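You operate a simulated robot arm through the tools that you are given. There is no shell and no other tool.

The job below is to be done with a simulated robot arm. You get a single attempt, and the scene is never put back.

Task
Shut the desk drawer. Then shut the notes drawer. Then press the tape rewind key two times. Then press the dock start key three times. Then press the press plunger two times. Then put the small parcel on the free end of the desk away in the inside of the house tray. Then take the brush from the corner of the desk and leave it in the post tray. Then take the small water bottle and put it on the top of the packing table. Then put one of the glasses from the glasses tray on top of the bookend on the top of the packing table. Then take the green cloth from the window sill and leave it on the settings card. Then open the table drawer. Do these in the order given. Set down upright: small water bottle, glass.

The check looks at the end state, three seconds after you hand in, the way a careful person would. Anything else that was tipped, shoved, dropped, spilled or broken makes it a failure. Flat cloth is picked up by pressing the open fingertips on it (5 to 10 N) and closing them slowly along it; thin cloth reads only 2 to 8 mm in the jaws.

Robot
A 7-joint arm with a two-finger parallel gripper on a trunk, on a base that drives. Base frame: it is fixed to the floor where the robot stands at the start and does not move with it; the origin is under the middle of the robot, x ahead of it, y to its left, z up. Readings come in mm, degrees, newtons and seconds.
Its first joint turns from -149.0 to 149.0 degrees. Places, roughly: bookend (8x11x11 cm) [-1400, -600, 900]; brush (7x3x7 cm) [-100, 1000, 800]; cloth [-750, 750, 1000]; desk drawer [800, 200, 500]; dock start key [400, 600, 800]; glass (8x8x11 cm) [-300, 900, 800]; inside of the HOUSE tray (13x15 cm) [-700, 640, 740]; notes drawer [900, 200, 400]; post tray (27x18 cm) [-1160, -300, 820]; press plunger [400, 800, 800]; settings card [0, 1250, 750]; small parcel (9x5x4 cm) [400, 1000, 700]; small water bottle [-500, 1000, 750]; table drawer [-1500, -600, 700]; tape rewind key [600, 400, 800]; top of the packing table [-1500, -600, 800]. Payload 3.5 kg.
The TCP is the grasp point between the finger pads, 23 mm short of the fingertips. In the tool frame z runs along the fingers and y along their closing line. Largest opening 94 mm; finger width 38, thickness 10; the body of the gripper, 54 by 96 mm, starts 39 mm behind the TCP.
Orientation is that of the tool frame in the base frame, as a unit quaternion [w, x, y, z]. With the fingers straight down and closing along the base's y, the tool's x points along the base's -x, its y along +y and its z along -z.

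Tools
- The arm moves only by the tool play_rows. Its argument "steps" is a list that holds one entry, the list of rows, each a list of 7 numbers: the turn, a rotation vector about the base's x, y, z in units of 8 degrees (1.0 is 8 degrees), then the shift along the base's x, y, z in units of 40 mm (1.0 is 40 mm), then the opening in per cent of the stroke, from 0 (shut) to 100 (fully open). In form: [[[ax, ay, az, x, y, z, gripper], ...]]. A call has 1 to 20 rows; each row shifts and turns the commanded pose from where the row before left it. A call with a number of a shift or a turn outside -1 to 1 is refused whole. A row lasts 0.2 s, in which the tool goes at most 50 mm and 8.6 degrees; a call with a longer step from one row to the next is refused whole, and so is a gripper value outside its range. A pose out of reach is approached as far as the arm can. The call stops where the force on the tool passes 40 N (or 10 N more than at its start, if that is more) or the arm is blocked; 0.2 s more then pass. Each finger travels about 153 mm/s and halts on what it meets, pressing with about 25 N; the grip force reading is that of the motor and also rises with nothing between the fingers. The clock runs only during rows and for 0.2 s after the last one: add rows that do not move to give the fingers time. The reply holds the time, the measured pose of the TCP, the force on the tool along the base axes, the opening and the grip force, in the units named above and with some noise, with the torque about the TCP (base axes, N m) and any sound that the robot's microphone picked up, and new pictures: "show" is both (left out), scene, wrist or none.
- Cameras (640 x 400 px; columns grow to the right, rows downward): "scene" is now at [-276.8, 173.9, 1225.9]; the picture's right is [-0.30, -0.95, 0.00], its down [-0.89, 0.28, -0.36] and it looks along [0.35, -0.11, -0.93] (base axes); focal length 214 px, centre (320, 200). "wrist" rides on the gripper at [86, 16, -74] in the tool frame; the picture's right is [-0.18, 0.98, 0.00], its down [-0.58, -0.11, -0.81] and it looks along [-0.79, -0.15, 0.59] (tool axes); focal length 243 px, centre (320, 200). There is no depth. A picture from a camera that has moved, and an enlarged one, comes with that camera's place and axes in the base frame and with its lens.
- drive_base(legs): drives the robot by 1 to 6 legs, each [ahead, left, turn to the left] in mm, mm and degrees, along the robot's own axes; the way and the turn of a leg run together, so that a leg with both is an arc; at most 1500 mm and 180 degrees a leg. The arm and the cameras ride along, it lands a little off, and it stops where it bumps. It gives what a move gives, and a new picture of the scene camera.
- head_to(pan, tilt): turns the head with the scene camera to pan (to the left, within 143 degrees either way) and tilt (down, from -29 to 69), counted from straight ahead of the robot. It gives what a move gives, and a new picture of the scene camera.
- enlarge(camera, box): a new picture of the part [left, top, right, bottom] of that camera's present view, enlarged. It takes no simulated time.
- finish_job(): hands the job in; it is judged then, once.

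Nothing tells you exact positions but the pictures and the camera data. Unless the task says otherwise, let go and move clear before handing in.

The tools are called after ">>>" as a command line: name --argument value ..., lists and objects as JSON in quotes. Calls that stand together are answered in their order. play_rows: Moves the arm, as the interface text tells. Its arguments: {"type":"object","properties":{"steps":{"type":"array","items":{"type":"array","items":{"type":"array","items":{"type":"number"}}}},"show":{"type":"string","enum":["both","scene","wrist","none"]}},"required":["steps"]} The other tools are called the same way: drive_base (legs) drives the base; head_to (pan, tilt) turns the head that bears the scene camera; enlarge (camera, box) takes an enlarged picture of a part of a camera's view; finish_job () hands the job in.

At the start:

```text
time_s: 0.0
tcp_pos: [-123.5, 839.5, 1139.0]
ee_rot: [0.001, 0.0, 1.0, 0.0]
contact_force: [-0.2, 0.1, -0.3]
torque: [-0.03, -0.01, -0.01]
grip_width: 94.1
grip_force: 0.2
robot x, y, heading: [-2.6, 1.5, -0.2]
head pan, tilt: [-17.4, 68.8]
```

scene: 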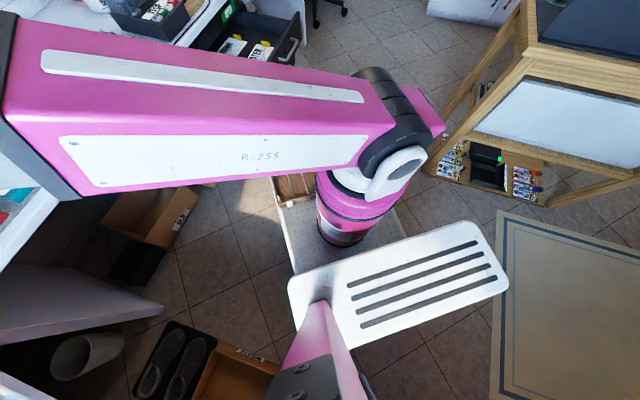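
wrist: 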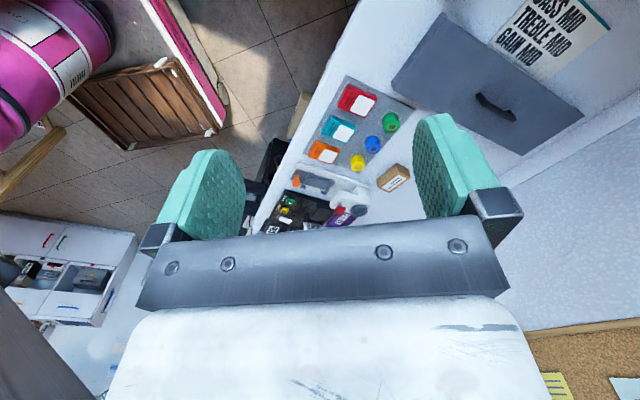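

I see the robot's own arm over the floor, with parts of a desk to the left and front. I will look around with the head first to locate everything.

>>> head_to --pan 20 --tilt 35

>>> head_to --pan 70 --tilt 35

>>> head_to --pan 120 --tilt 35

>>> head_to --pan -40 --tilt 35

>>> head_to --pan -120 --tilt 35

```text
time_s: 1.0
tcp_pos: [-122.5, 838.5, 1138.6]
ee_rot: [0.0, 0.0, 1.0, 0.0]
contact_force: [-1.1, 0.1, -0.3]
torque: [0.03, -0.03, -0.03]
grip_width: 93.9
grip_force: 0.0
robot x, y, heading: [-3.5, -0.8, 0.0]
head pan, tilt: [20.0, 35.0]
camera scene: at [-247.4, 220.7, 1269.6], right [0.34, -0.94, 0.0], down [-0.54, -0.2, -0.82], along [0.77, 0.28, -0.57], focal length 214 px, centre (320, 200)
```

scene: 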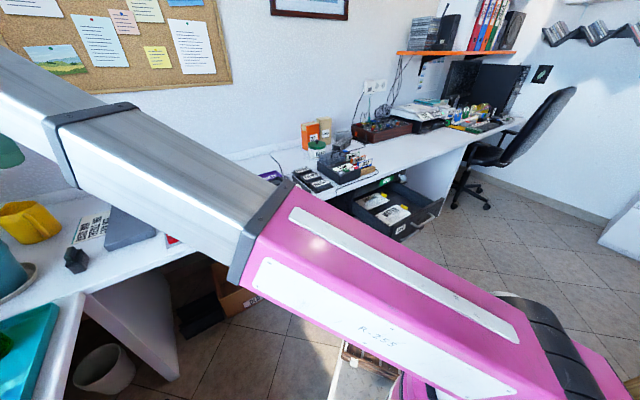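

```text
time_s: 2.2
tcp_pos: [-123.4, 838.6, 1138.0]
ee_rot: [0.0, 0.0, 1.0, -0.001]
contact_force: [0.4, 0.1, 0.2]
torque: [-0.03, 0.0, -0.01]
grip_width: 94.1
grip_force: 0.0
robot x, y, heading: [-4.7, -1.1, -0.0]
head pan, tilt: [70.0, 35.0]
camera scene: at [-300.0, 273.4, 1269.6], right [0.94, -0.34, 0.0], down [-0.2, -0.54, -0.82], along [0.28, 0.77, -0.57], focal length 214 px, centre (320, 200)
```

scene: 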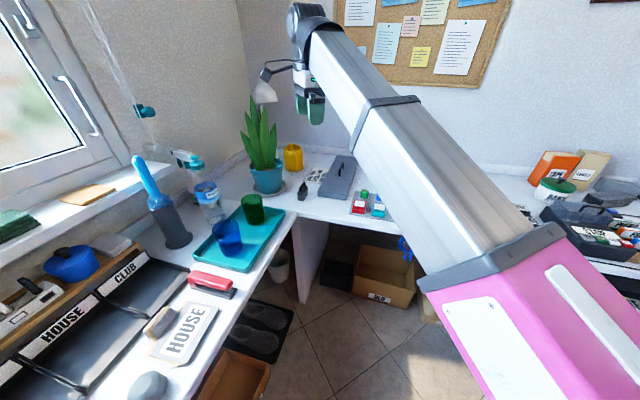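

```text
time_s: 3.4
tcp_pos: [-122.5, 838.9, 1139.7]
ee_rot: [0.0, 0.0, 1.0, 0.0]
contact_force: [0.7, 0.4, 0.9]
torque: [-0.02, 0.0, 0.01]
grip_width: 94.1
grip_force: 0.0
robot x, y, heading: [-2.9, 4.0, -0.2]
head pan, tilt: [120.0, 35.0]
camera scene: at [-374.1, 266.9, 1269.6], right [0.87, 0.5, 0.0], down [0.29, -0.5, -0.82], along [-0.41, 0.71, -0.57], focal length 214 px, centre (320, 200)
```

scene: 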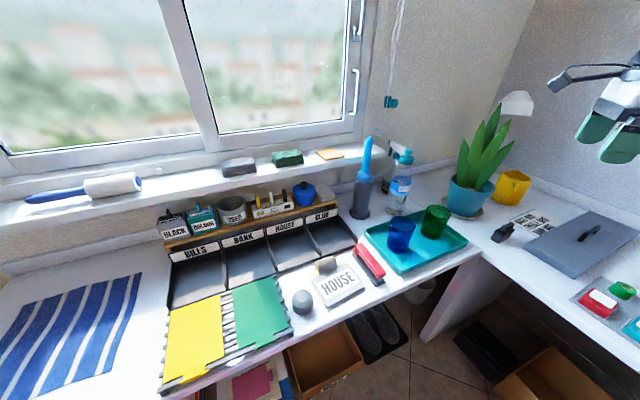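

```text
time_s: 5.8
tcp_pos: [-123.0, 839.2, 1139.5]
ee_rot: [0.0, 0.0, 1.0, 0.0]
contact_force: [-0.4, 0.4, -0.1]
torque: [0.0, 0.0, -0.01]
grip_width: 94.0
grip_force: 0.0
robot x, y, heading: [-0.5, 1.3, -0.3]
head pan, tilt: [-40.0, 35.0]
camera scene: at [-262.7, 134.0, 1269.6], right [-0.64, -0.77, 0.0], down [-0.44, 0.37, -0.82], along [0.63, -0.53, -0.57], focal length 214 px, centre (320, 200)
```

scene: 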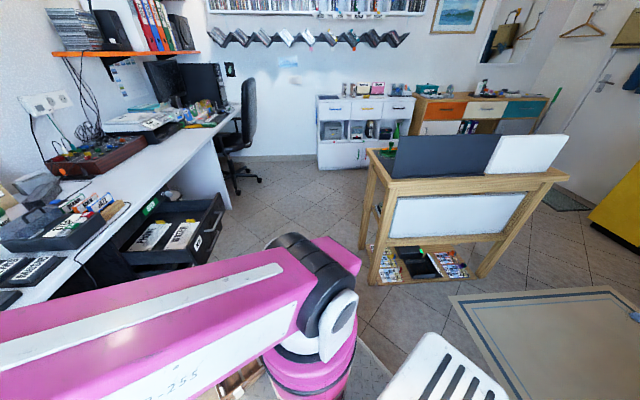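

```text
time_s: 7.4
tcp_pos: [-124.2, 838.3, 1138.8]
ee_rot: [0.0, 0.0, 1.0, 0.001]
contact_force: [0.1, 0.5, 0.0]
torque: [0.0, 0.01, -0.03]
grip_width: 94.1
grip_force: 0.0
robot x, y, heading: [-1.5, 1.0, -0.2]
head pan, tilt: [-120.0, 35.0]
camera scene: at [-374.1, 114.3, 1269.6], right [-0.87, 0.5, 0.0], down [0.29, 0.5, -0.82], along [-0.41, -0.71, -0.57], focal length 214 px, centre (320, 200)
```

scene: 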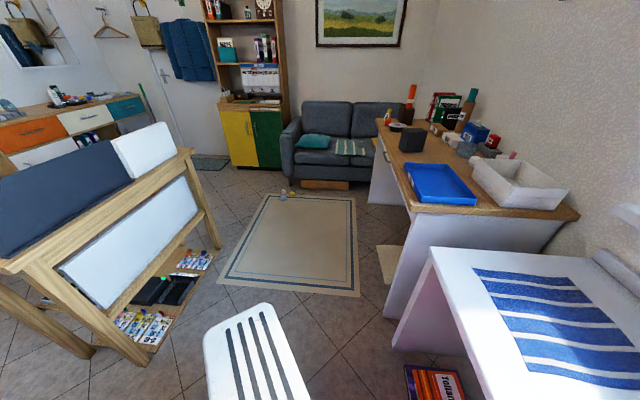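

I see an L-shaped desk along the left wall and window, with a packing table behind. Next I'll look closely at the drawers and devices at the front-left.

>>> head_to --pan 0 --tilt 35

>>> enlarge --camera "scene" --box '[60, 60, 380, 260]'

>>> enlarge --camera "wrist" --box '[230, 60, 470, 250]'

```text
time_s: 9.4
tcp_pos: [-123.4, 837.9, 1139.0]
ee_rot: [0.0, 0.001, 1.0, 0.0]
contact_force: [0.4, -0.5, 1.1]
torque: [0.01, 0.01, 0.02]
grip_width: 93.9
grip_force: 0.0
robot x, y, heading: [-2.6, -1.7, 0.2]
head pan, tilt: [0.0, 35.0]
camera scene: at [-242.1, 190.6, 1269.6], right [0.0, -1.0, 0.0], down [-0.57, 0.0, -0.82], along [0.82, 0.0, -0.57], focal length 214 px, centre (320, 200)
```

scene: 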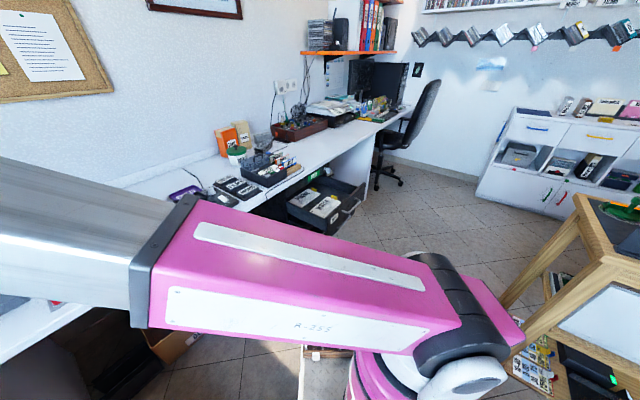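

```text
2.00 times, centred on (220, 160) of scene
camera zoom: at [-242.1, 190.6, 1269.6], right [0.0, -1.0, 0.0], down [-0.57, 0.0, -0.82], along [0.82, 0.0, -0.57], focal length 429 px, centre (520, 280)
```

zoom: 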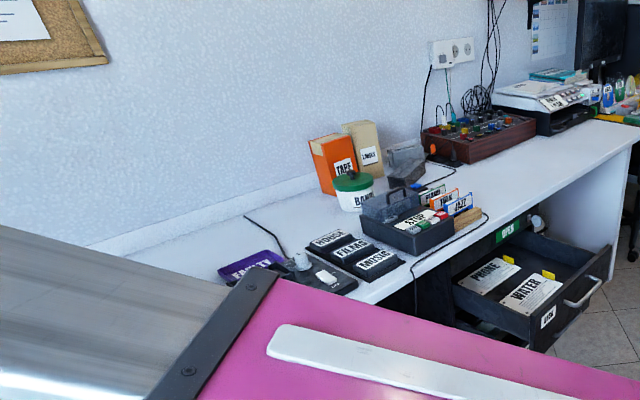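

```text
2.11 times, centred on (350, 155) of wrist
camera zoom: at [-209.3, 854.9, 1212.2], right [0.18, 0.98, 0.0], down [0.58, -0.11, 0.81], along [0.79, -0.15, -0.59], focal length 511 px, centre (257, 295)
```

zoom: 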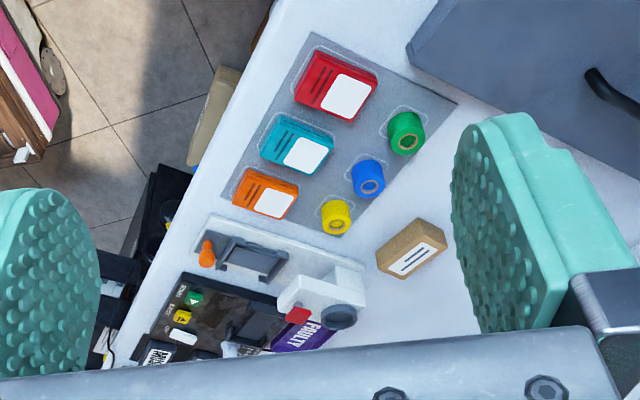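

The drawers stick out ahead of me, and the devices stand on a desk that runs diagonally to the front-right. I'll swing the raised arm around toward the front, looking at the desk with the wrist camera on the way.

>>> play_rows --steps '[[[0, 0, 0, 0.125, -0.885, 0, 100], [0, 0, 0, 0.125, -0.885, 0, 100], [0, 0, 0, 0.125, -0.885, 0, 100], [0, 0, -0.375, 0.962, 0.116, 0, 100], [0, 0, -0.375, 0.967, 0.066, 0, 100], [0, 0, -0.375, 0.969, 0.015, 0, 100], [0, 0, -0.375, 0.968, -0.036, 0, 100], [0, 0, -0.375, 0.965, -0.086, 0, 100], [0, 0, -0.375, 0.959, -0.137, 0, 100], [0, 0, -0.375, 0.951, -0.187, 0, 100], [0, 0, -0.375, 0.94, -0.236, 0, 100]]]'

```text
time_s: 11.8
tcp_pos: [198.1, 725.8, 1110.3]
ee_rot: [0.0, 0.208, 0.978, 0.0]
contact_force: [0.6, -0.5, 0.4]
torque: [-0.01, 0.03, 0.01]
grip_width: 94.0
grip_force: 0.1
out of reach, approached as far as the arm can: row 2, 3, 4
robot x, y, heading: [2.3, -2.1, -0.0]
head pan, tilt: [0.0, 35.0]
camera scene: at [-242.2, 190.5, 1269.6], right [0.0, -1.0, 0.0], down [-0.57, 0.0, -0.82], along [0.82, 0.0, -0.57], focal length 214 px, centre (320, 200)
camera wrist: at [126.4, 776.3, 1183.1], right [0.57, 0.82, 0.0], down [0.49, -0.34, 0.81], along [0.66, -0.46, -0.59], focal length 243 px, centre (320, 200)
```

scene: 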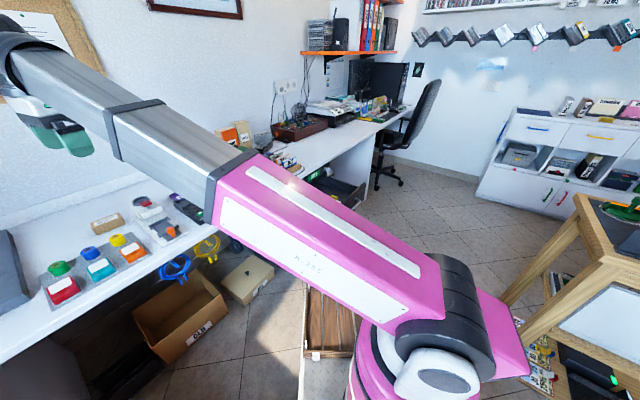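
wrist: 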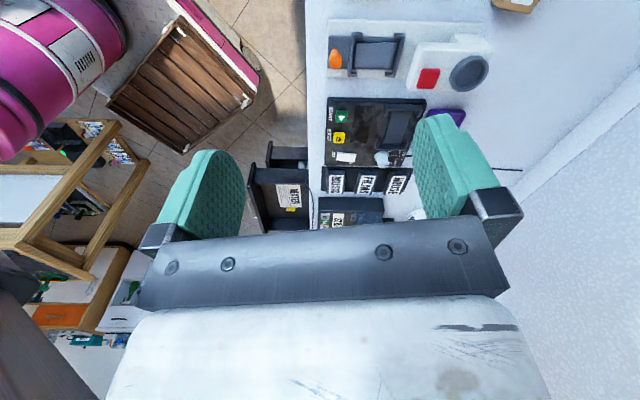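

>>> enlarge --camera "wrist" --box '[240, 0, 540, 230]'

>>> enlarge --camera "scene" --box '[30, 150, 260, 310]'

```text
1.74 times, centred on (390, 115) of wrist
camera zoom: at [126.4, 776.3, 1183.1], right [0.57, 0.82, 0.0], down [0.49, -0.34, 0.81], along [0.66, -0.46, -0.59], focal length 422 px, centre (198, 348)
```

zoom: 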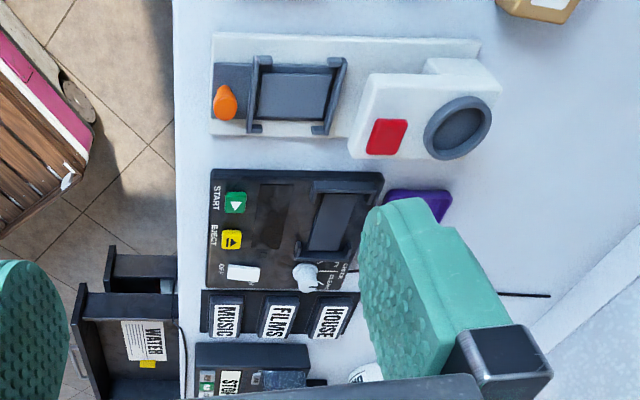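

```text
2.50 times, centred on (145, 230) of scene
camera zoom: at [-242.2, 190.5, 1269.6], right [0.0, -1.0, 0.0], down [-0.57, 0.0, -0.82], along [0.82, 0.0, -0.57], focal length 536 px, centre (758, 125)
```

zoom: 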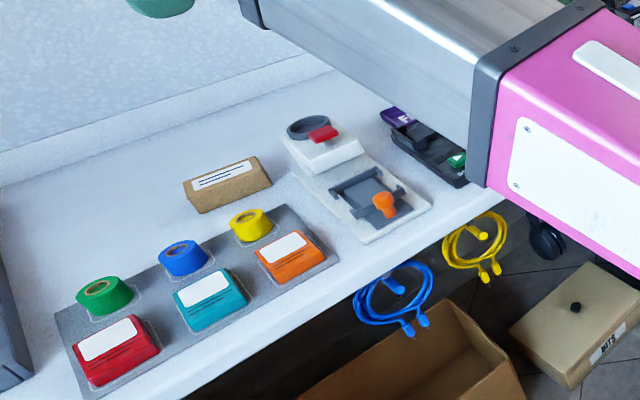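

The black dock has START/EJECT keys, and the tape recorder with STOP seems to be next along. I'll swing further and look at it and at the drawers.

>>> play_rows --steps '[[[0, 0, -0.375, 0.942, -0.284, 0, 100], [0, 0, -0.375, 0.926, -0.333, 0, 100], [0, 0, -0.375, 0.907, -0.381, 0, 100], [0, 0, -0.375, 0.886, -0.428, 0, 100], [0, 0, -0.375, 0.862, -0.474, 0, 100], [0, 0, -0.375, 0.836, -0.519, 0, 100], [0, 0, -0.375, 0.808, -0.562, 0, 100], [0, 0, -0.375, 0.778, -0.603, 0, 100]]]'

>>> enlarge --camera "wrist" --box '[160, 0, 480, 230]'

>>> enlarge --camera "scene" --box '[130, 120, 400, 290]'

```text
time_s: 13.6
tcp_pos: [476.9, 580.0, 1110.1]
ee_rot: [0.0, 0.407, 0.914, -0.001]
contact_force: [-0.5, -0.6, -0.1]
torque: [0.0, 0.02, 0.0]
grip_width: 93.9
grip_force: 0.0
robot x, y, heading: [-2.5, -1.8, 0.3]
head pan, tilt: [0.0, 35.0]
camera scene: at [-242.2, 190.5, 1269.6], right [0.0, -1.0, 0.0], down [-0.57, 0.0, -0.82], along [0.82, 0.0, -0.57], focal length 214 px, centre (320, 200)
camera wrist: at [432.1, 655.4, 1184.8], right [0.85, 0.52, 0.0], down [0.31, -0.51, 0.81], along [0.42, -0.69, -0.59], focal length 243 px, centre (320, 200)
```

scene: 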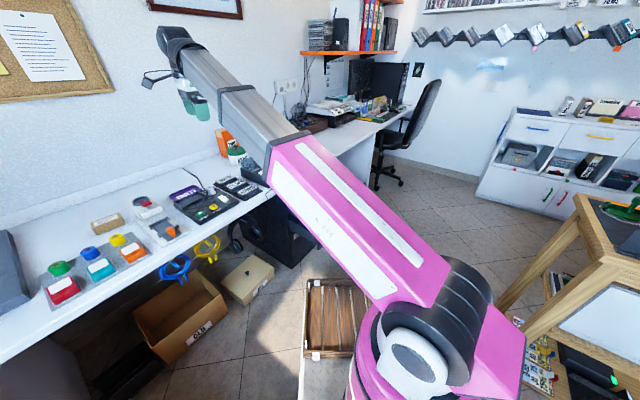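
wrist: 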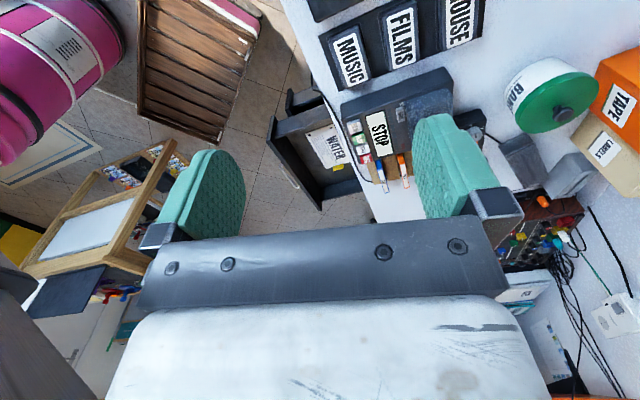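

```text
1.74 times, centred on (320, 115) of wrist
camera zoom: at [432.1, 655.4, 1184.8], right [0.85, 0.52, 0.0], down [0.31, -0.51, 0.81], along [0.42, -0.69, -0.59], focal length 422 px, centre (320, 348)
```

zoom: 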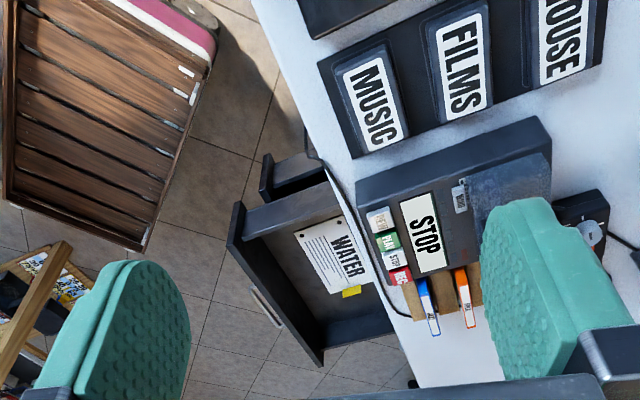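

```text
2.35 times, centred on (265, 205) of scene
camera zoom: at [-242.2, 190.5, 1269.6], right [0.0, -1.0, 0.0], down [-0.57, 0.0, -0.82], along [0.82, 0.0, -0.57], focal length 505 px, centre (449, 188)
```

zoom: 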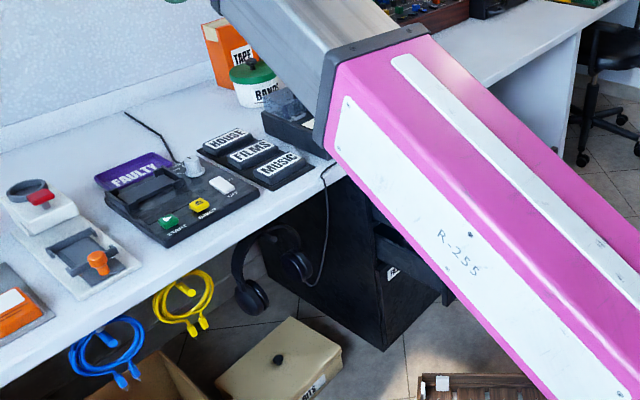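

The tape recorder's keys are REW, PLAY, STOP, REC, and one open drawer (WATER) plus a second one are visible. I'll swing the arm on to the front so that the head can see the drawers.

>>> play_rows --steps '[[[0, 0, -0.375, 0.742, -0.643, 0, 100], [0, 0, -0.375, 0.708, -0.681, 0, 100], [0, 0, -0.375, 0.671, -0.717, 0, 100], [0, 0, -0.375, 0.633, -0.751, 0, 100], [0, 0, -0.375, 0.592, -0.783, 0, 100], [0, 0, -0.375, 0.551, -0.813, 0, 100], [0, 0, -0.375, 0.507, -0.841, 0, 100], [0, 0, -0.375, 0.463, -0.866, 0, 100], [0, 0, -0.375, 0.417, -0.889, 0, 100], [0, 0, -0.375, 0.369, -0.91, 0, 100], [0, 0, -0.375, 0.321, -0.928, 0, 100], [0, 0, -0.375, 0.272, -0.943, 0, 100], [0, 0, -0.375, 0.223, -0.956, 0, 100], [0, 0, -0.375, 0.172, -0.967, 0, 100], [0, 0, -0.375, 0.121, -0.974, 0, 100], [0, 0, -0.375, 0.07, -0.979, 0, 100], [0, 0, -0.375, 0.019, -0.982, 0, 100], [0, 0, -0.375, -0.033, -0.981, 0, 100], [0, 0, -0.375, -0.084, -0.978, 0, 100]]]'

>>> enlarge --camera "scene" --box '[200, 130, 440, 280]'

```text
time_s: 17.6
tcp_pos: [745.2, -79.4, 1108.9]
ee_rot: [0.0, 0.793, 0.609, 0.0]
contact_force: [0.0, -0.3, -0.2]
torque: [0.01, 0.01, 0.0]
grip_width: 93.9
grip_force: 0.1
robot x, y, heading: [1.6, -0.4, 0.1]
head pan, tilt: [0.0, 35.0]
camera scene: at [-242.1, 190.4, 1269.7], right [0.0, -1.0, 0.0], down [-0.57, 0.0, -0.82], along [0.82, 0.0, -0.57], focal length 214 px, centre (320, 200)
camera wrist: at [783.9, 0.3, 1182.3], right [0.9, -0.43, 0.0], down [-0.26, -0.53, 0.81], along [-0.35, -0.73, -0.59], focal length 243 px, centre (320, 200)
```

scene: 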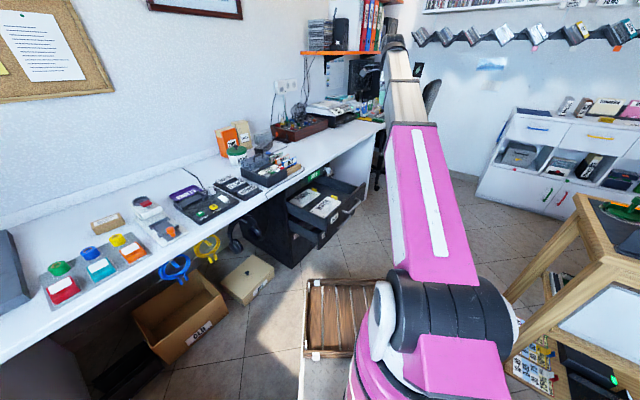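
wrist: 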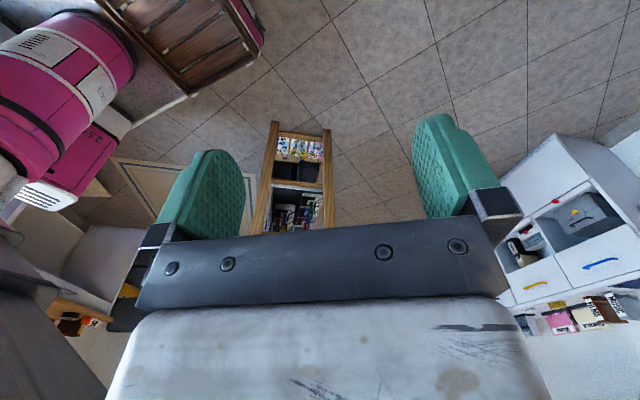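

```text
2.67 times, centred on (320, 205) of scene
camera zoom: at [-242.1, 190.4, 1269.7], right [0.0, -1.0, 0.0], down [-0.57, 0.0, -0.82], along [0.82, 0.0, -0.57], focal length 572 px, centre (320, 187)
```

zoom: 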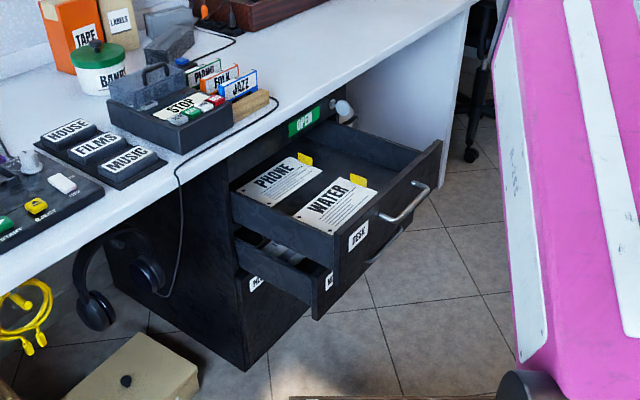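

The upper drawer (DESK) and the lower drawer (NOTES) are both open; their fronts face about 53° to my left-forward. I'll bring the closed gripper, tilted forward, in front of the upper drawer and look.

>>> play_rows --steps '[[[0, 0, -0.9, -0.26, -0.03, -0.87, 0], [0, 0, -0.9, -0.26, -0.03, -0.87, 0], [0, 0, -0.9, -0.26, -0.03, -0.87, 0], [0.79, -0.584, 0, -0.26, -0.03, -0.87, 0], [0.79, -0.584, 0, -0.26, -0.03, -0.87, 0], [0.79, -0.584, 0, -0.26, -0.03, -0.87, 0], [0.79, -0.584, 0, -0.26, -0.03, -0.87, 0], [0.79, -0.584, 0, -0.26, -0.03, -0.87, 0], [0.79, -0.584, 0, -0.26, -0.03, -0.87, 0], [0.79, -0.584, 0, -0.26, -0.03, -0.87, 0]]]'

>>> enlarge --camera "scene" --box '[240, 140, 400, 260]'

```text
time_s: 19.8
tcp_pos: [643.4, -90.9, 763.5]
ee_rot: [-0.209, 0.791, 0.398, 0.414]
contact_force: [0.4, -0.8, 0.3]
torque: [0.0, -0.01, 0.0]
grip_width: 0.0
grip_force: 24.1
robot x, y, heading: [0.3, -2.6, -0.2]
head pan, tilt: [0.0, 35.0]
camera scene: at [-242.1, 190.5, 1269.7], right [0.0, -1.0, 0.0], down [-0.57, 0.0, -0.82], along [0.82, 0.0, -0.57], focal length 214 px, centre (320, 200)
camera wrist: at [650.6, -110.5, 874.9], right [0.73, -0.67, -0.15], down [-0.68, -0.73, -0.02], along [-0.1, 0.12, -0.99], focal length 243 px, centre (320, 200)
```

scene: 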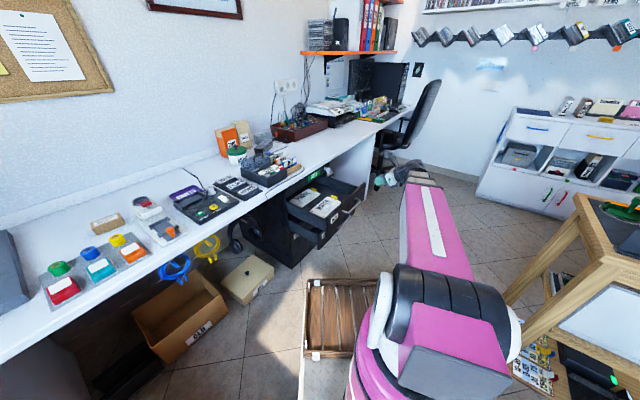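
wrist: 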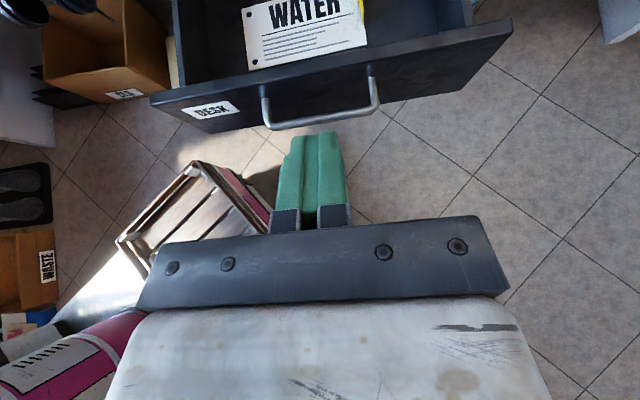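

```text
3.33 times, centred on (320, 200) of scene
camera zoom: at [-242.1, 190.5, 1269.7], right [0.0, -1.0, 0.0], down [-0.57, 0.0, -0.82], along [0.82, 0.0, -0.57], focal length 715 px, centre (320, 200)
```

zoom: 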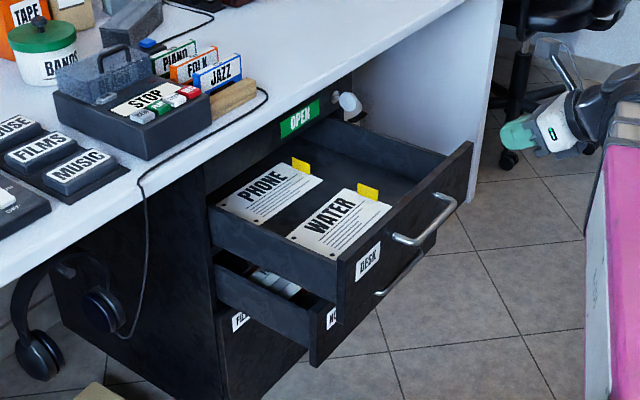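

The upper drawer's front top edge is at about z 609, centred near (720, 40), facing about 54°. I'll lower the closed fingertips in front of its face to the left of the handle.

>>> play_rows --steps '[[[0, 0, 0, -0.21, 0.525, -0.82, 0], [0, 0, 0, -0.21, 0.525, -0.82, 0], [0, 0, 0, -0.21, 0.525, -0.82, 0], [0, 0, 0, -0.21, 0.525, -0.82, 0], [0, 0, 0, -0.21, 0.525, -0.82, 0], [0, 0, 0, -0.21, 0.525, -0.82, 0]]]'

```text
time_s: 21.2
tcp_pos: [595.9, 34.6, 565.5]
ee_rot: [-0.207, 0.793, 0.398, 0.413]
contact_force: [-0.5, -0.2, 0.8]
torque: [0.02, 0.01, -0.02]
grip_width: 0.0
grip_force: 25.0
robot x, y, heading: [-1.5, 2.2, 0.2]
head pan, tilt: [0.0, 35.0]
camera scene: at [-242.0, 190.5, 1269.6], right [0.0, -1.0, 0.0], down [-0.57, 0.0, -0.82], along [0.82, 0.0, -0.57], focal length 214 px, centre (320, 200)
camera wrist: at [602.0, 16.7, 678.7], right [0.73, -0.67, -0.15], down [-0.68, -0.73, -0.01], along [-0.1, 0.11, -0.99], focal length 243 px, centre (320, 200)
```

scene: 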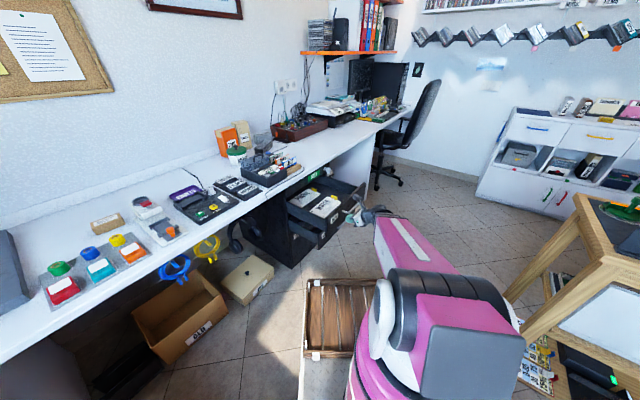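
wrist: 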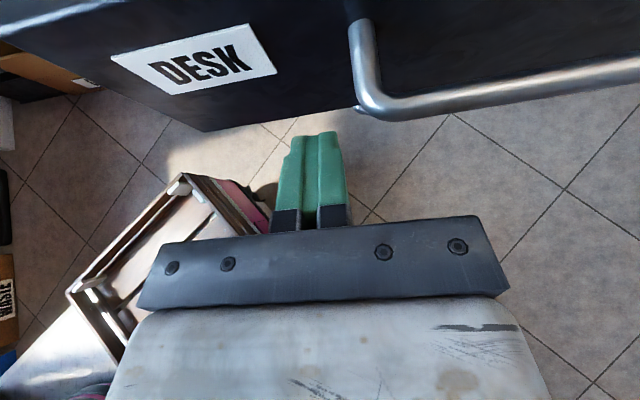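

>>> play_rows --steps '[[[0, 0, 0, 0.235, 0.324, 0, 0], [0, 0, 0, 0.235, 0.324, 0, 0], [0, 0, 0, 0.235, 0.324, 0, 0], [0, 0, 0, 0.235, 0.324, 0, 0], [0, 0, 0, 0.235, 0.324, 0, 0], [0, 0, 0, 0.235, 0.324, 0, 0], [0, 0, 0, 0.235, 0.324, 0, 0], [0, 0, 0, 0.235, 0.324, 0, 0], [0, 0, 0, 0.235, 0.324, 0, 0], [0, 0, 0, 0.235, 0.324, 0, 0]]]'

```text
time_s: 23.4
tcp_pos: [685.7, 162.2, 566.5]
ee_rot: [-0.208, 0.792, 0.399, 0.412]
contact_force: [1.4, -0.8, 0.3]
torque: [0.0, -0.01, 0.0]
grip_width: 0.3
grip_force: 25.2
robot x, y, heading: [4.1, 0.2, 0.3]
head pan, tilt: [0.0, 35.0]
camera scene: at [-242.0, 190.5, 1269.6], right [0.0, -1.0, 0.0], down [-0.57, 0.0, -0.82], along [0.82, 0.0, -0.57], focal length 214 px, centre (320, 200)
camera wrist: at [692.4, 143.8, 679.1], right [0.73, -0.67, -0.15], down [-0.68, -0.73, -0.01], along [-0.1, 0.11, -0.99], focal length 243 px, centre (320, 200)
```

scene: 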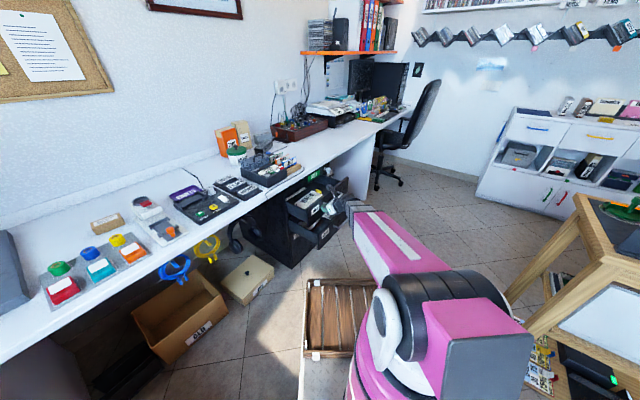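
wrist: 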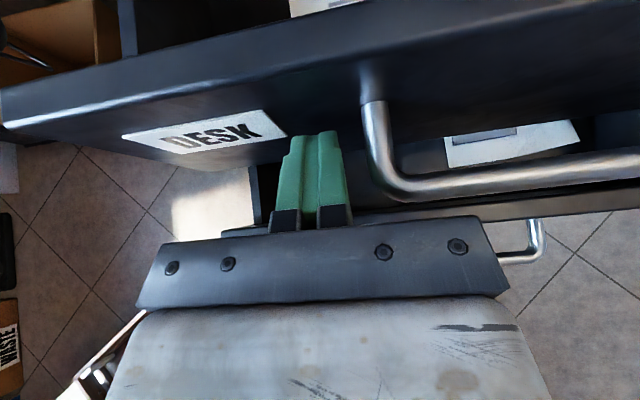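

>>> play_rows --steps '[[[0, 0, 0, 0.205, 0.283, 0, 0], [0, 0, 0, 0.205, 0.283, 0, 0], [0, 0, 0, 0.205, 0.283, 0, 0], [0, 0, 0, 0.205, 0.283, 0, 0], [0, 0, 0, 0.176, 0.243, 0, 0], [0, 0, 0, 0.176, 0.243, 0, 0], [0, 0, 0, 0.176, 0.243, 0, 0], [0, 0, 0, 0.176, 0.243, 0, 0], [0, 0, 0, 0.15, 0.2, 0, 0], [0, 0, 0, 0.15, 0.2, 0, 0]]]'

>>> enlarge --camera "scene" --box '[240, 140, 400, 260]'

```text
time_s: 25.6
tcp_pos: [757.6, 263.7, 565.9]
ee_rot: [-0.209, 0.792, 0.399, 0.412]
contact_force: [1.7, 0.0, 1.0]
torque: [-0.01, -0.01, 0.02]
grip_width: 0.1
grip_force: 25.3
robot x, y, heading: [-1.3, -2.7, 0.1]
head pan, tilt: [0.0, 35.0]
camera scene: at [-242.0, 190.6, 1269.6], right [0.0, -1.0, 0.0], down [-0.57, 0.0, -0.82], along [0.82, 0.0, -0.57], focal length 214 px, centre (320, 200)
camera wrist: at [764.2, 244.0, 678.5], right [0.73, -0.67, -0.15], down [-0.68, -0.73, -0.01], along [-0.1, 0.11, -0.99], focal length 243 px, centre (320, 200)
```

scene: 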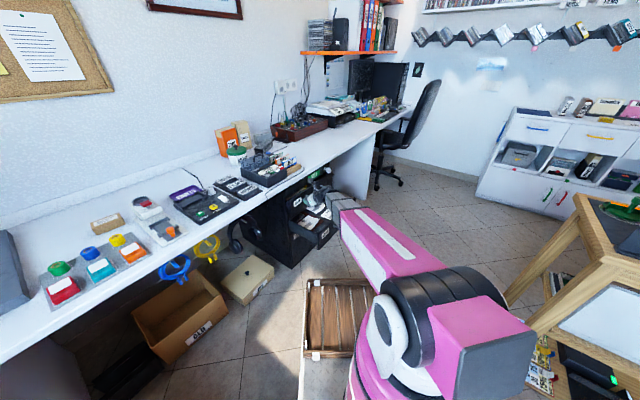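
wrist: 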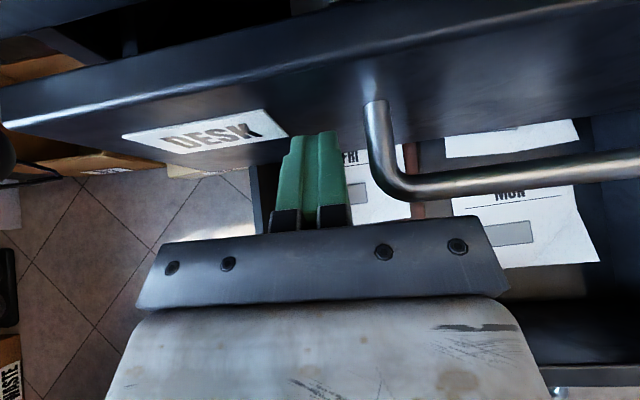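

```text
3.33 times, centred on (320, 200) of scene
camera zoom: at [-242.0, 190.6, 1269.6], right [0.0, -1.0, 0.0], down [-0.57, 0.0, -0.82], along [0.82, 0.0, -0.57], focal length 715 px, centre (320, 200)
```

zoom: 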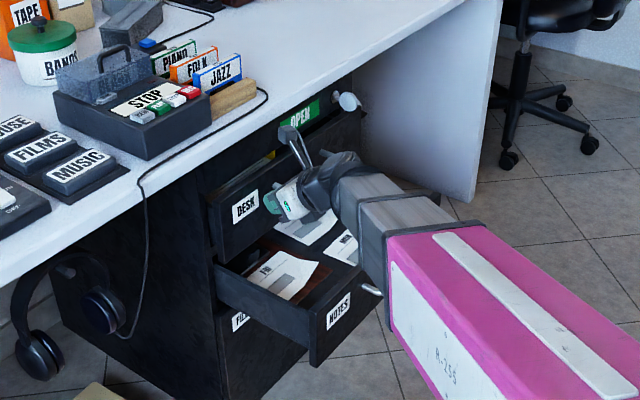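

>>> play_rows --steps '[[[0, 0, 0, 0.118, 0.162, 0, 0], [0, 0, 0, 0.118, 0.162, 0, 0], [0, 0, 0, 0.118, 0.162, 0, 0], [0, 0, 0, 0.118, 0.162, 0, 0], [0, 0, 0, 0.118, 0.162, 0, 0], [0, 0, 0, 0.118, 0.162, 0, 0], [0, 0, 0, 0.118, 0.162, 0, 0], [0, 0, 0, 0.118, 0.162, 0, 0]]]'

>>> enlarge --camera "scene" --box '[240, 140, 400, 260]'

```text
time_s: 26.5
tcp_pos: [770.5, 280.9, 567.7]
ee_rot: [-0.209, 0.793, 0.396, 0.413]
contact_force: [-1.6, -3.3, 1.6]
torque: [0.37, -0.25, -0.05]
grip_width: 0.1
grip_force: 24.7
robot x, y, heading: [2.6, 2.3, 0.1]
head pan, tilt: [0.0, 35.0]
stopped in row 4: the force on the tool passed its limit at 54 N (the readings are from after the stop); the commanded pose is now the measured one
camera scene: at [-242.4, 190.2, 1269.6], right [0.0, -1.0, 0.0], down [-0.57, 0.0, -0.82], along [0.82, 0.0, -0.57], focal length 214 px, centre (320, 200)
camera wrist: at [777.2, 262.1, 679.6], right [0.72, -0.67, -0.15], down [-0.68, -0.73, -0.01], along [-0.1, 0.12, -0.99], focal length 243 px, centre (320, 200)
```

scene: 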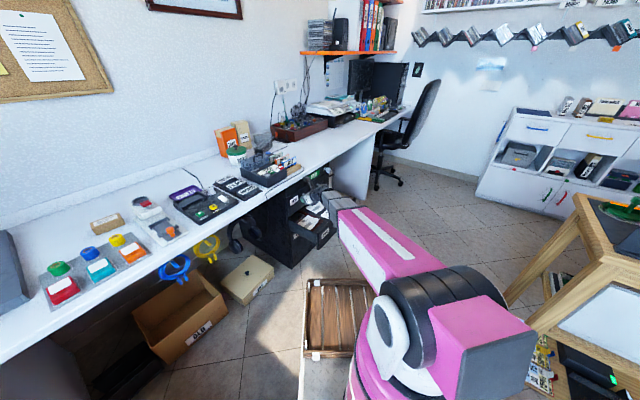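
wrist: 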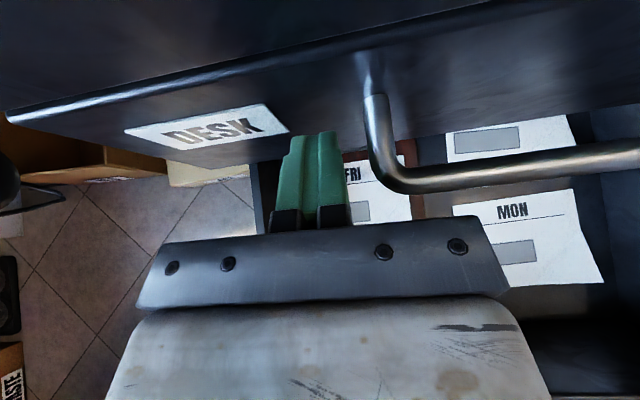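

```text
3.33 times, centred on (320, 200) of scene
camera zoom: at [-242.4, 190.2, 1269.6], right [0.0, -1.0, 0.0], down [-0.57, 0.0, -0.82], along [0.82, 0.0, -0.57], focal length 715 px, centre (320, 200)
```

zoom: 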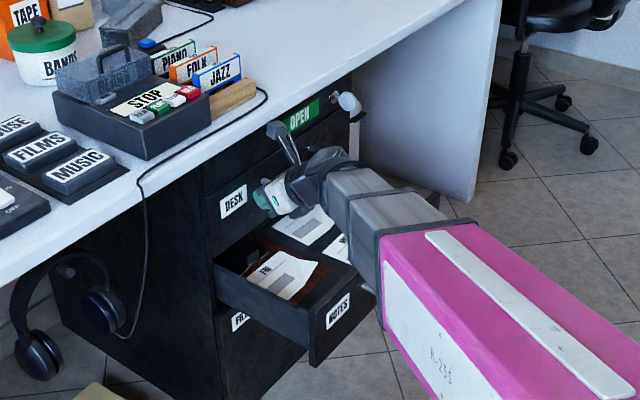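

The desk drawer is now flush. I back off along its axis and lower to the NOTES drawer level.

>>> play_rows --steps '[[[0, 0, 0, -0.3, -0.41, 0, 0], [0, 0, 0, -0.565, -0.777, 0, 0], [0, 0, 0, -0.565, -0.777, 0, 0], [0, 0, 0, -0.565, -0.777, 0, 0], [0, 0, 0, -0.565, -0.777, 0, 0], [0, 0, 0, -0.565, -0.777, 0, 0], [0, 0, 0, -0.565, -0.777, 0, 0]]]'

>>> enlarge --camera "scene" --box '[240, 140, 400, 260]'

```text
time_s: 28.1
tcp_pos: [621.5, 80.8, 567.0]
ee_rot: [-0.207, 0.794, 0.397, 0.412]
contact_force: [0.6, -0.5, 0.5]
torque: [0.01, -0.03, -0.06]
grip_width: 0.0
grip_force: 24.8
robot x, y, heading: [-2.8, 2.6, -0.1]
head pan, tilt: [0.0, 35.0]
camera scene: at [-242.3, 190.3, 1269.6], right [0.0, -1.0, 0.0], down [-0.57, 0.0, -0.82], along [0.82, 0.0, -0.57], focal length 214 px, centre (320, 200)
camera wrist: at [629.6, 61.2, 679.2], right [0.72, -0.67, -0.15], down [-0.68, -0.73, -0.01], along [-0.1, 0.11, -0.99], focal length 243 px, centre (320, 200)
```

scene: 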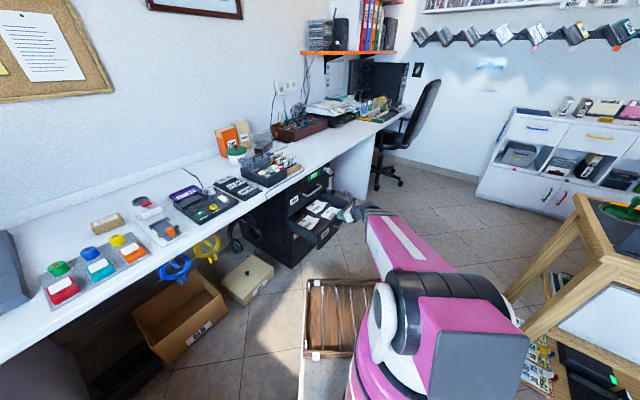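
wrist: 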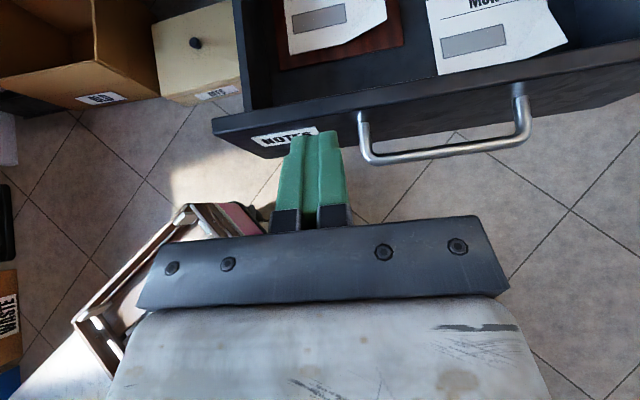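

```text
3.33 times, centred on (320, 200) of scene
camera zoom: at [-242.3, 190.3, 1269.6], right [0.0, -1.0, 0.0], down [-0.57, 0.0, -0.82], along [0.82, 0.0, -0.57], focal length 715 px, centre (320, 200)
```

zoom: 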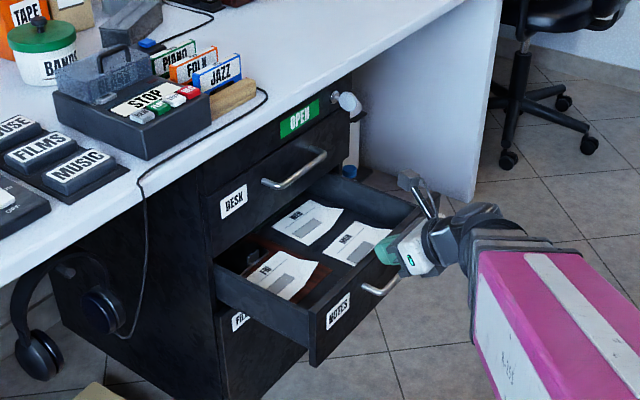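

>>> play_rows --steps '[[[0, 0, 0, -0.1, 0.075, -0.845, 0], [0, 0, 0, -0.1, 0.075, -0.845, 0], [0, 0, 0, -0.1, 0.075, -0.845, 0], [0, 0, 0, -0.1, 0.075, -0.845, 0], [0, 0, 0, -0.1, 0.075, -0.845, 0]]]'

>>> enlarge --camera "scene" --box '[240, 140, 400, 260]'

```text
time_s: 29.3
tcp_pos: [602.2, 94.9, 397.3]
ee_rot: [-0.208, 0.793, 0.397, 0.412]
contact_force: [0.4, 0.5, 0.7]
torque: [0.01, 0.0, -0.04]
grip_width: 0.1
grip_force: 25.3
robot x, y, heading: [0.0, -0.5, -0.0]
head pan, tilt: [0.0, 35.0]
camera scene: at [-242.2, 190.3, 1269.6], right [0.0, -1.0, 0.0], down [-0.57, 0.0, -0.82], along [0.82, 0.0, -0.57], focal length 214 px, centre (320, 200)
camera wrist: at [608.2, 75.8, 509.5], right [0.72, -0.67, -0.15], down [-0.68, -0.73, -0.01], along [-0.1, 0.11, -0.99], focal length 243 px, centre (320, 200)
```

scene: 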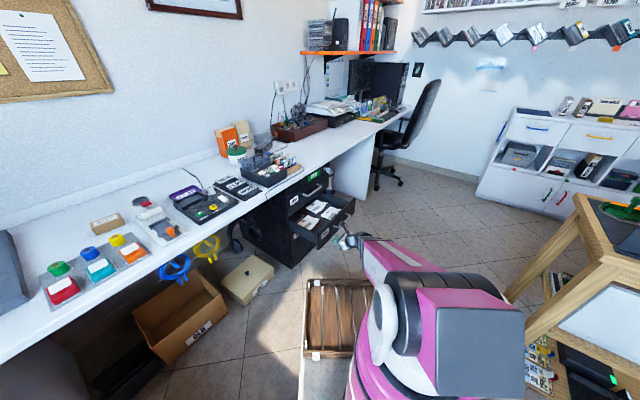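
wrist: 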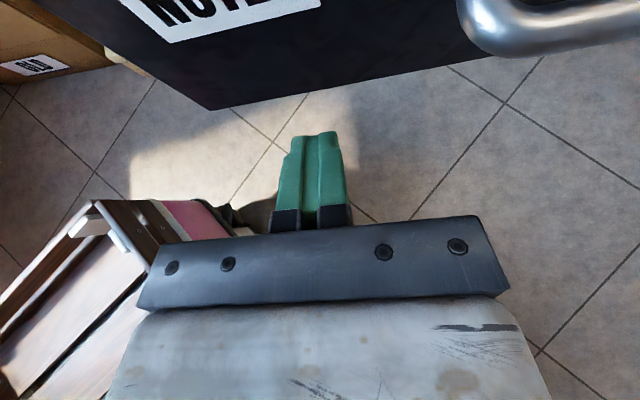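

```text
3.33 times, centred on (320, 200) of scene
camera zoom: at [-242.2, 190.3, 1269.6], right [0.0, -1.0, 0.0], down [-0.57, 0.0, -0.82], along [0.82, 0.0, -0.57], focal length 715 px, centre (320, 200)
```

zoom: 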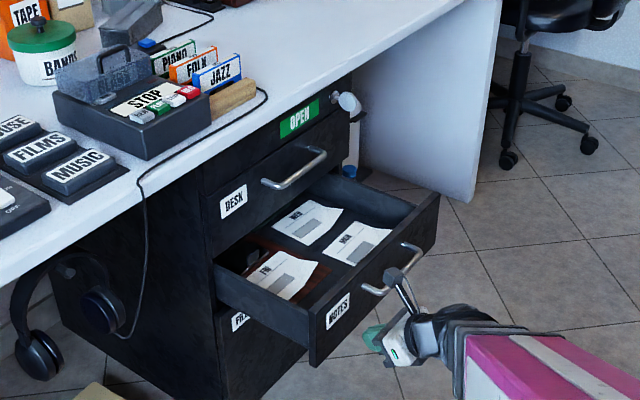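

>>> play_rows --steps '[[[0, 0, 0, 0.235, 0.324, 0, 0], [0, 0, 0, 0.235, 0.324, 0, 0], [0, 0, 0, 0.235, 0.324, 0, 0], [0, 0, 0, 0.235, 0.324, 0, 0], [0, 0, 0, 0.235, 0.324, 0, 0], [0, 0, 0, 0.235, 0.324, 0, 0], [0, 0, 0, 0.235, 0.324, 0, 0], [0, 0, 0, 0.235, 0.324, 0, 0], [0, 0, 0, 0.235, 0.324, 0, 0], [0, 0, 0, 0.235, 0.324, 0, 0], [0, 0, 0, 0.235, 0.324, 0, 0], [0, 0, 0, 0.235, 0.324, 0, 0], [0, 0, 0, 0.235, 0.324, 0, 0]]]'

>>> play_rows --steps '[[[0, 0, 0, 0.088, 0.121, 0, 0], [0, 0, 0, 0.088, 0.121, 0, 0], [0, 0, 0, 0.088, 0.121, 0, 0], [0, 0, 0, 0.088, 0.121, 0, 0], [0, 0, 0, 0.088, 0.121, 0, 0], [0, 0, 0, 0.088, 0.121, 0, 0], [0, 0, 0, 0.088, 0.121, 0, 0], [0, 0, 0, 0.088, 0.121, 0, 0], [0, 0, 0, 0.088, 0.121, 0, 0], [0, 0, 0, 0.088, 0.121, 0, 0], [0, 0, 0, 0.088, 0.121, 0, 0], [0, 0, 0, 0.088, 0.121, 0, 0]]]'

>>> enlarge --camera "scene" --box '[240, 140, 400, 260]'

```text
time_s: 32.1
tcp_pos: [725.8, 262.4, 398.4]
ee_rot: [-0.208, 0.793, 0.397, 0.413]
contact_force: [0.2, 0.0, 0.6]
torque: [-0.04, -0.01, 0.01]
grip_width: 0.3
grip_force: 25.2
robot x, y, heading: [-1.1, -0.1, -0.0]
head pan, tilt: [0.0, 35.0]
camera scene: at [-242.2, 190.4, 1269.6], right [0.0, -1.0, 0.0], down [-0.57, 0.0, -0.82], along [0.82, 0.0, -0.57], focal length 214 px, centre (320, 200)
camera wrist: at [731.8, 244.1, 511.8], right [0.72, -0.67, -0.15], down [-0.68, -0.73, -0.01], along [-0.1, 0.11, -0.99], focal length 243 px, centre (320, 200)
```

scene: 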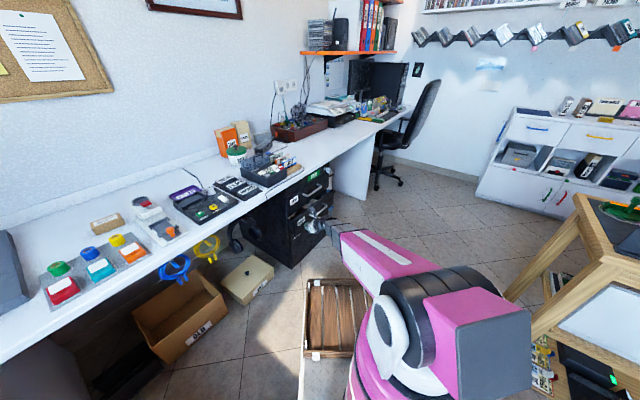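
wrist: 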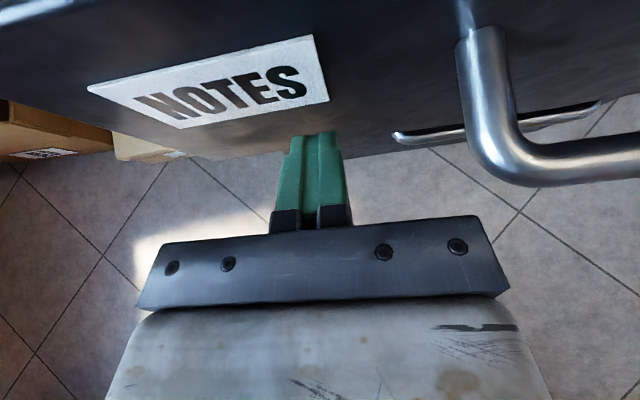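

```text
time_s: 34.0
tcp_pos: [750.3, 298.5, 398.1]
ee_rot: [-0.208, 0.794, 0.397, 0.411]
contact_force: [-0.8, -2.0, 1.1]
torque: [0.02, 0.01, 0.02]
grip_width: 0.2
grip_force: 24.6
robot x, y, heading: [0.4, -5.0, 0.1]
head pan, tilt: [0.0, 35.0]
stopped in row 9: the force on the tool passed its limit at 49 N (the readings are from after the stop); the commanded pose is now the measured one
camera scene: at [-242.4, 190.1, 1269.6], right [0.0, -1.0, 0.0], down [-0.57, 0.0, -0.82], along [0.82, 0.0, -0.57], focal length 214 px, centre (320, 200)
camera wrist: at [758.4, 279.8, 510.8], right [0.72, -0.67, -0.15], down [-0.68, -0.73, -0.01], along [-0.1, 0.11, -0.99], focal length 243 px, centre (320, 200)
```

scene: 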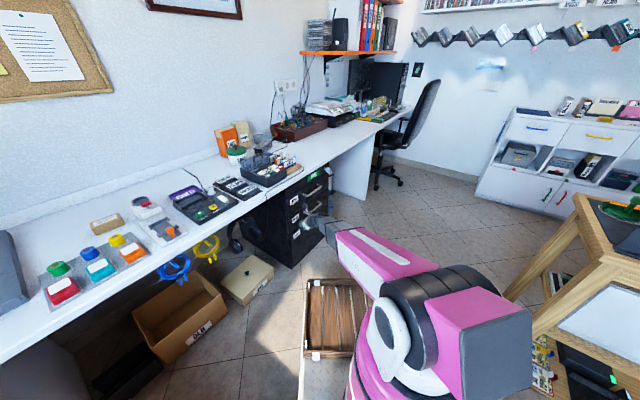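
wrist: 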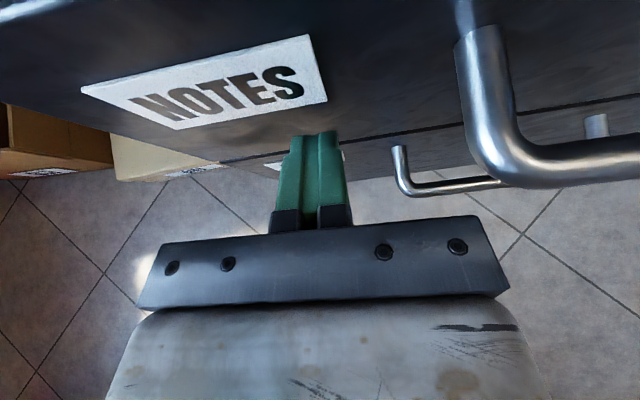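

```text
3.33 times, centred on (320, 200) of scene
camera zoom: at [-242.4, 190.1, 1269.6], right [0.0, -1.0, 0.0], down [-0.57, 0.0, -0.82], along [0.82, 0.0, -0.57], focal length 715 px, centre (320, 200)
```

zoom: 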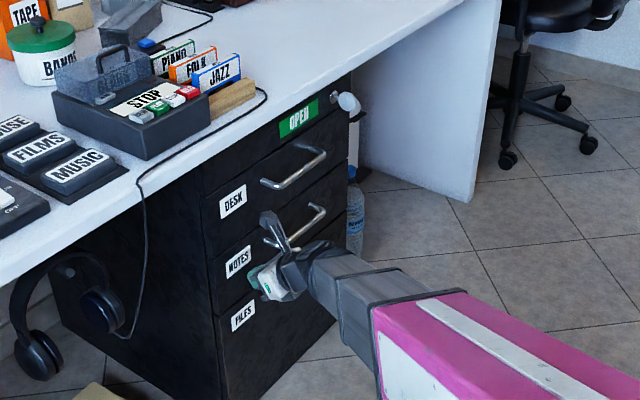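

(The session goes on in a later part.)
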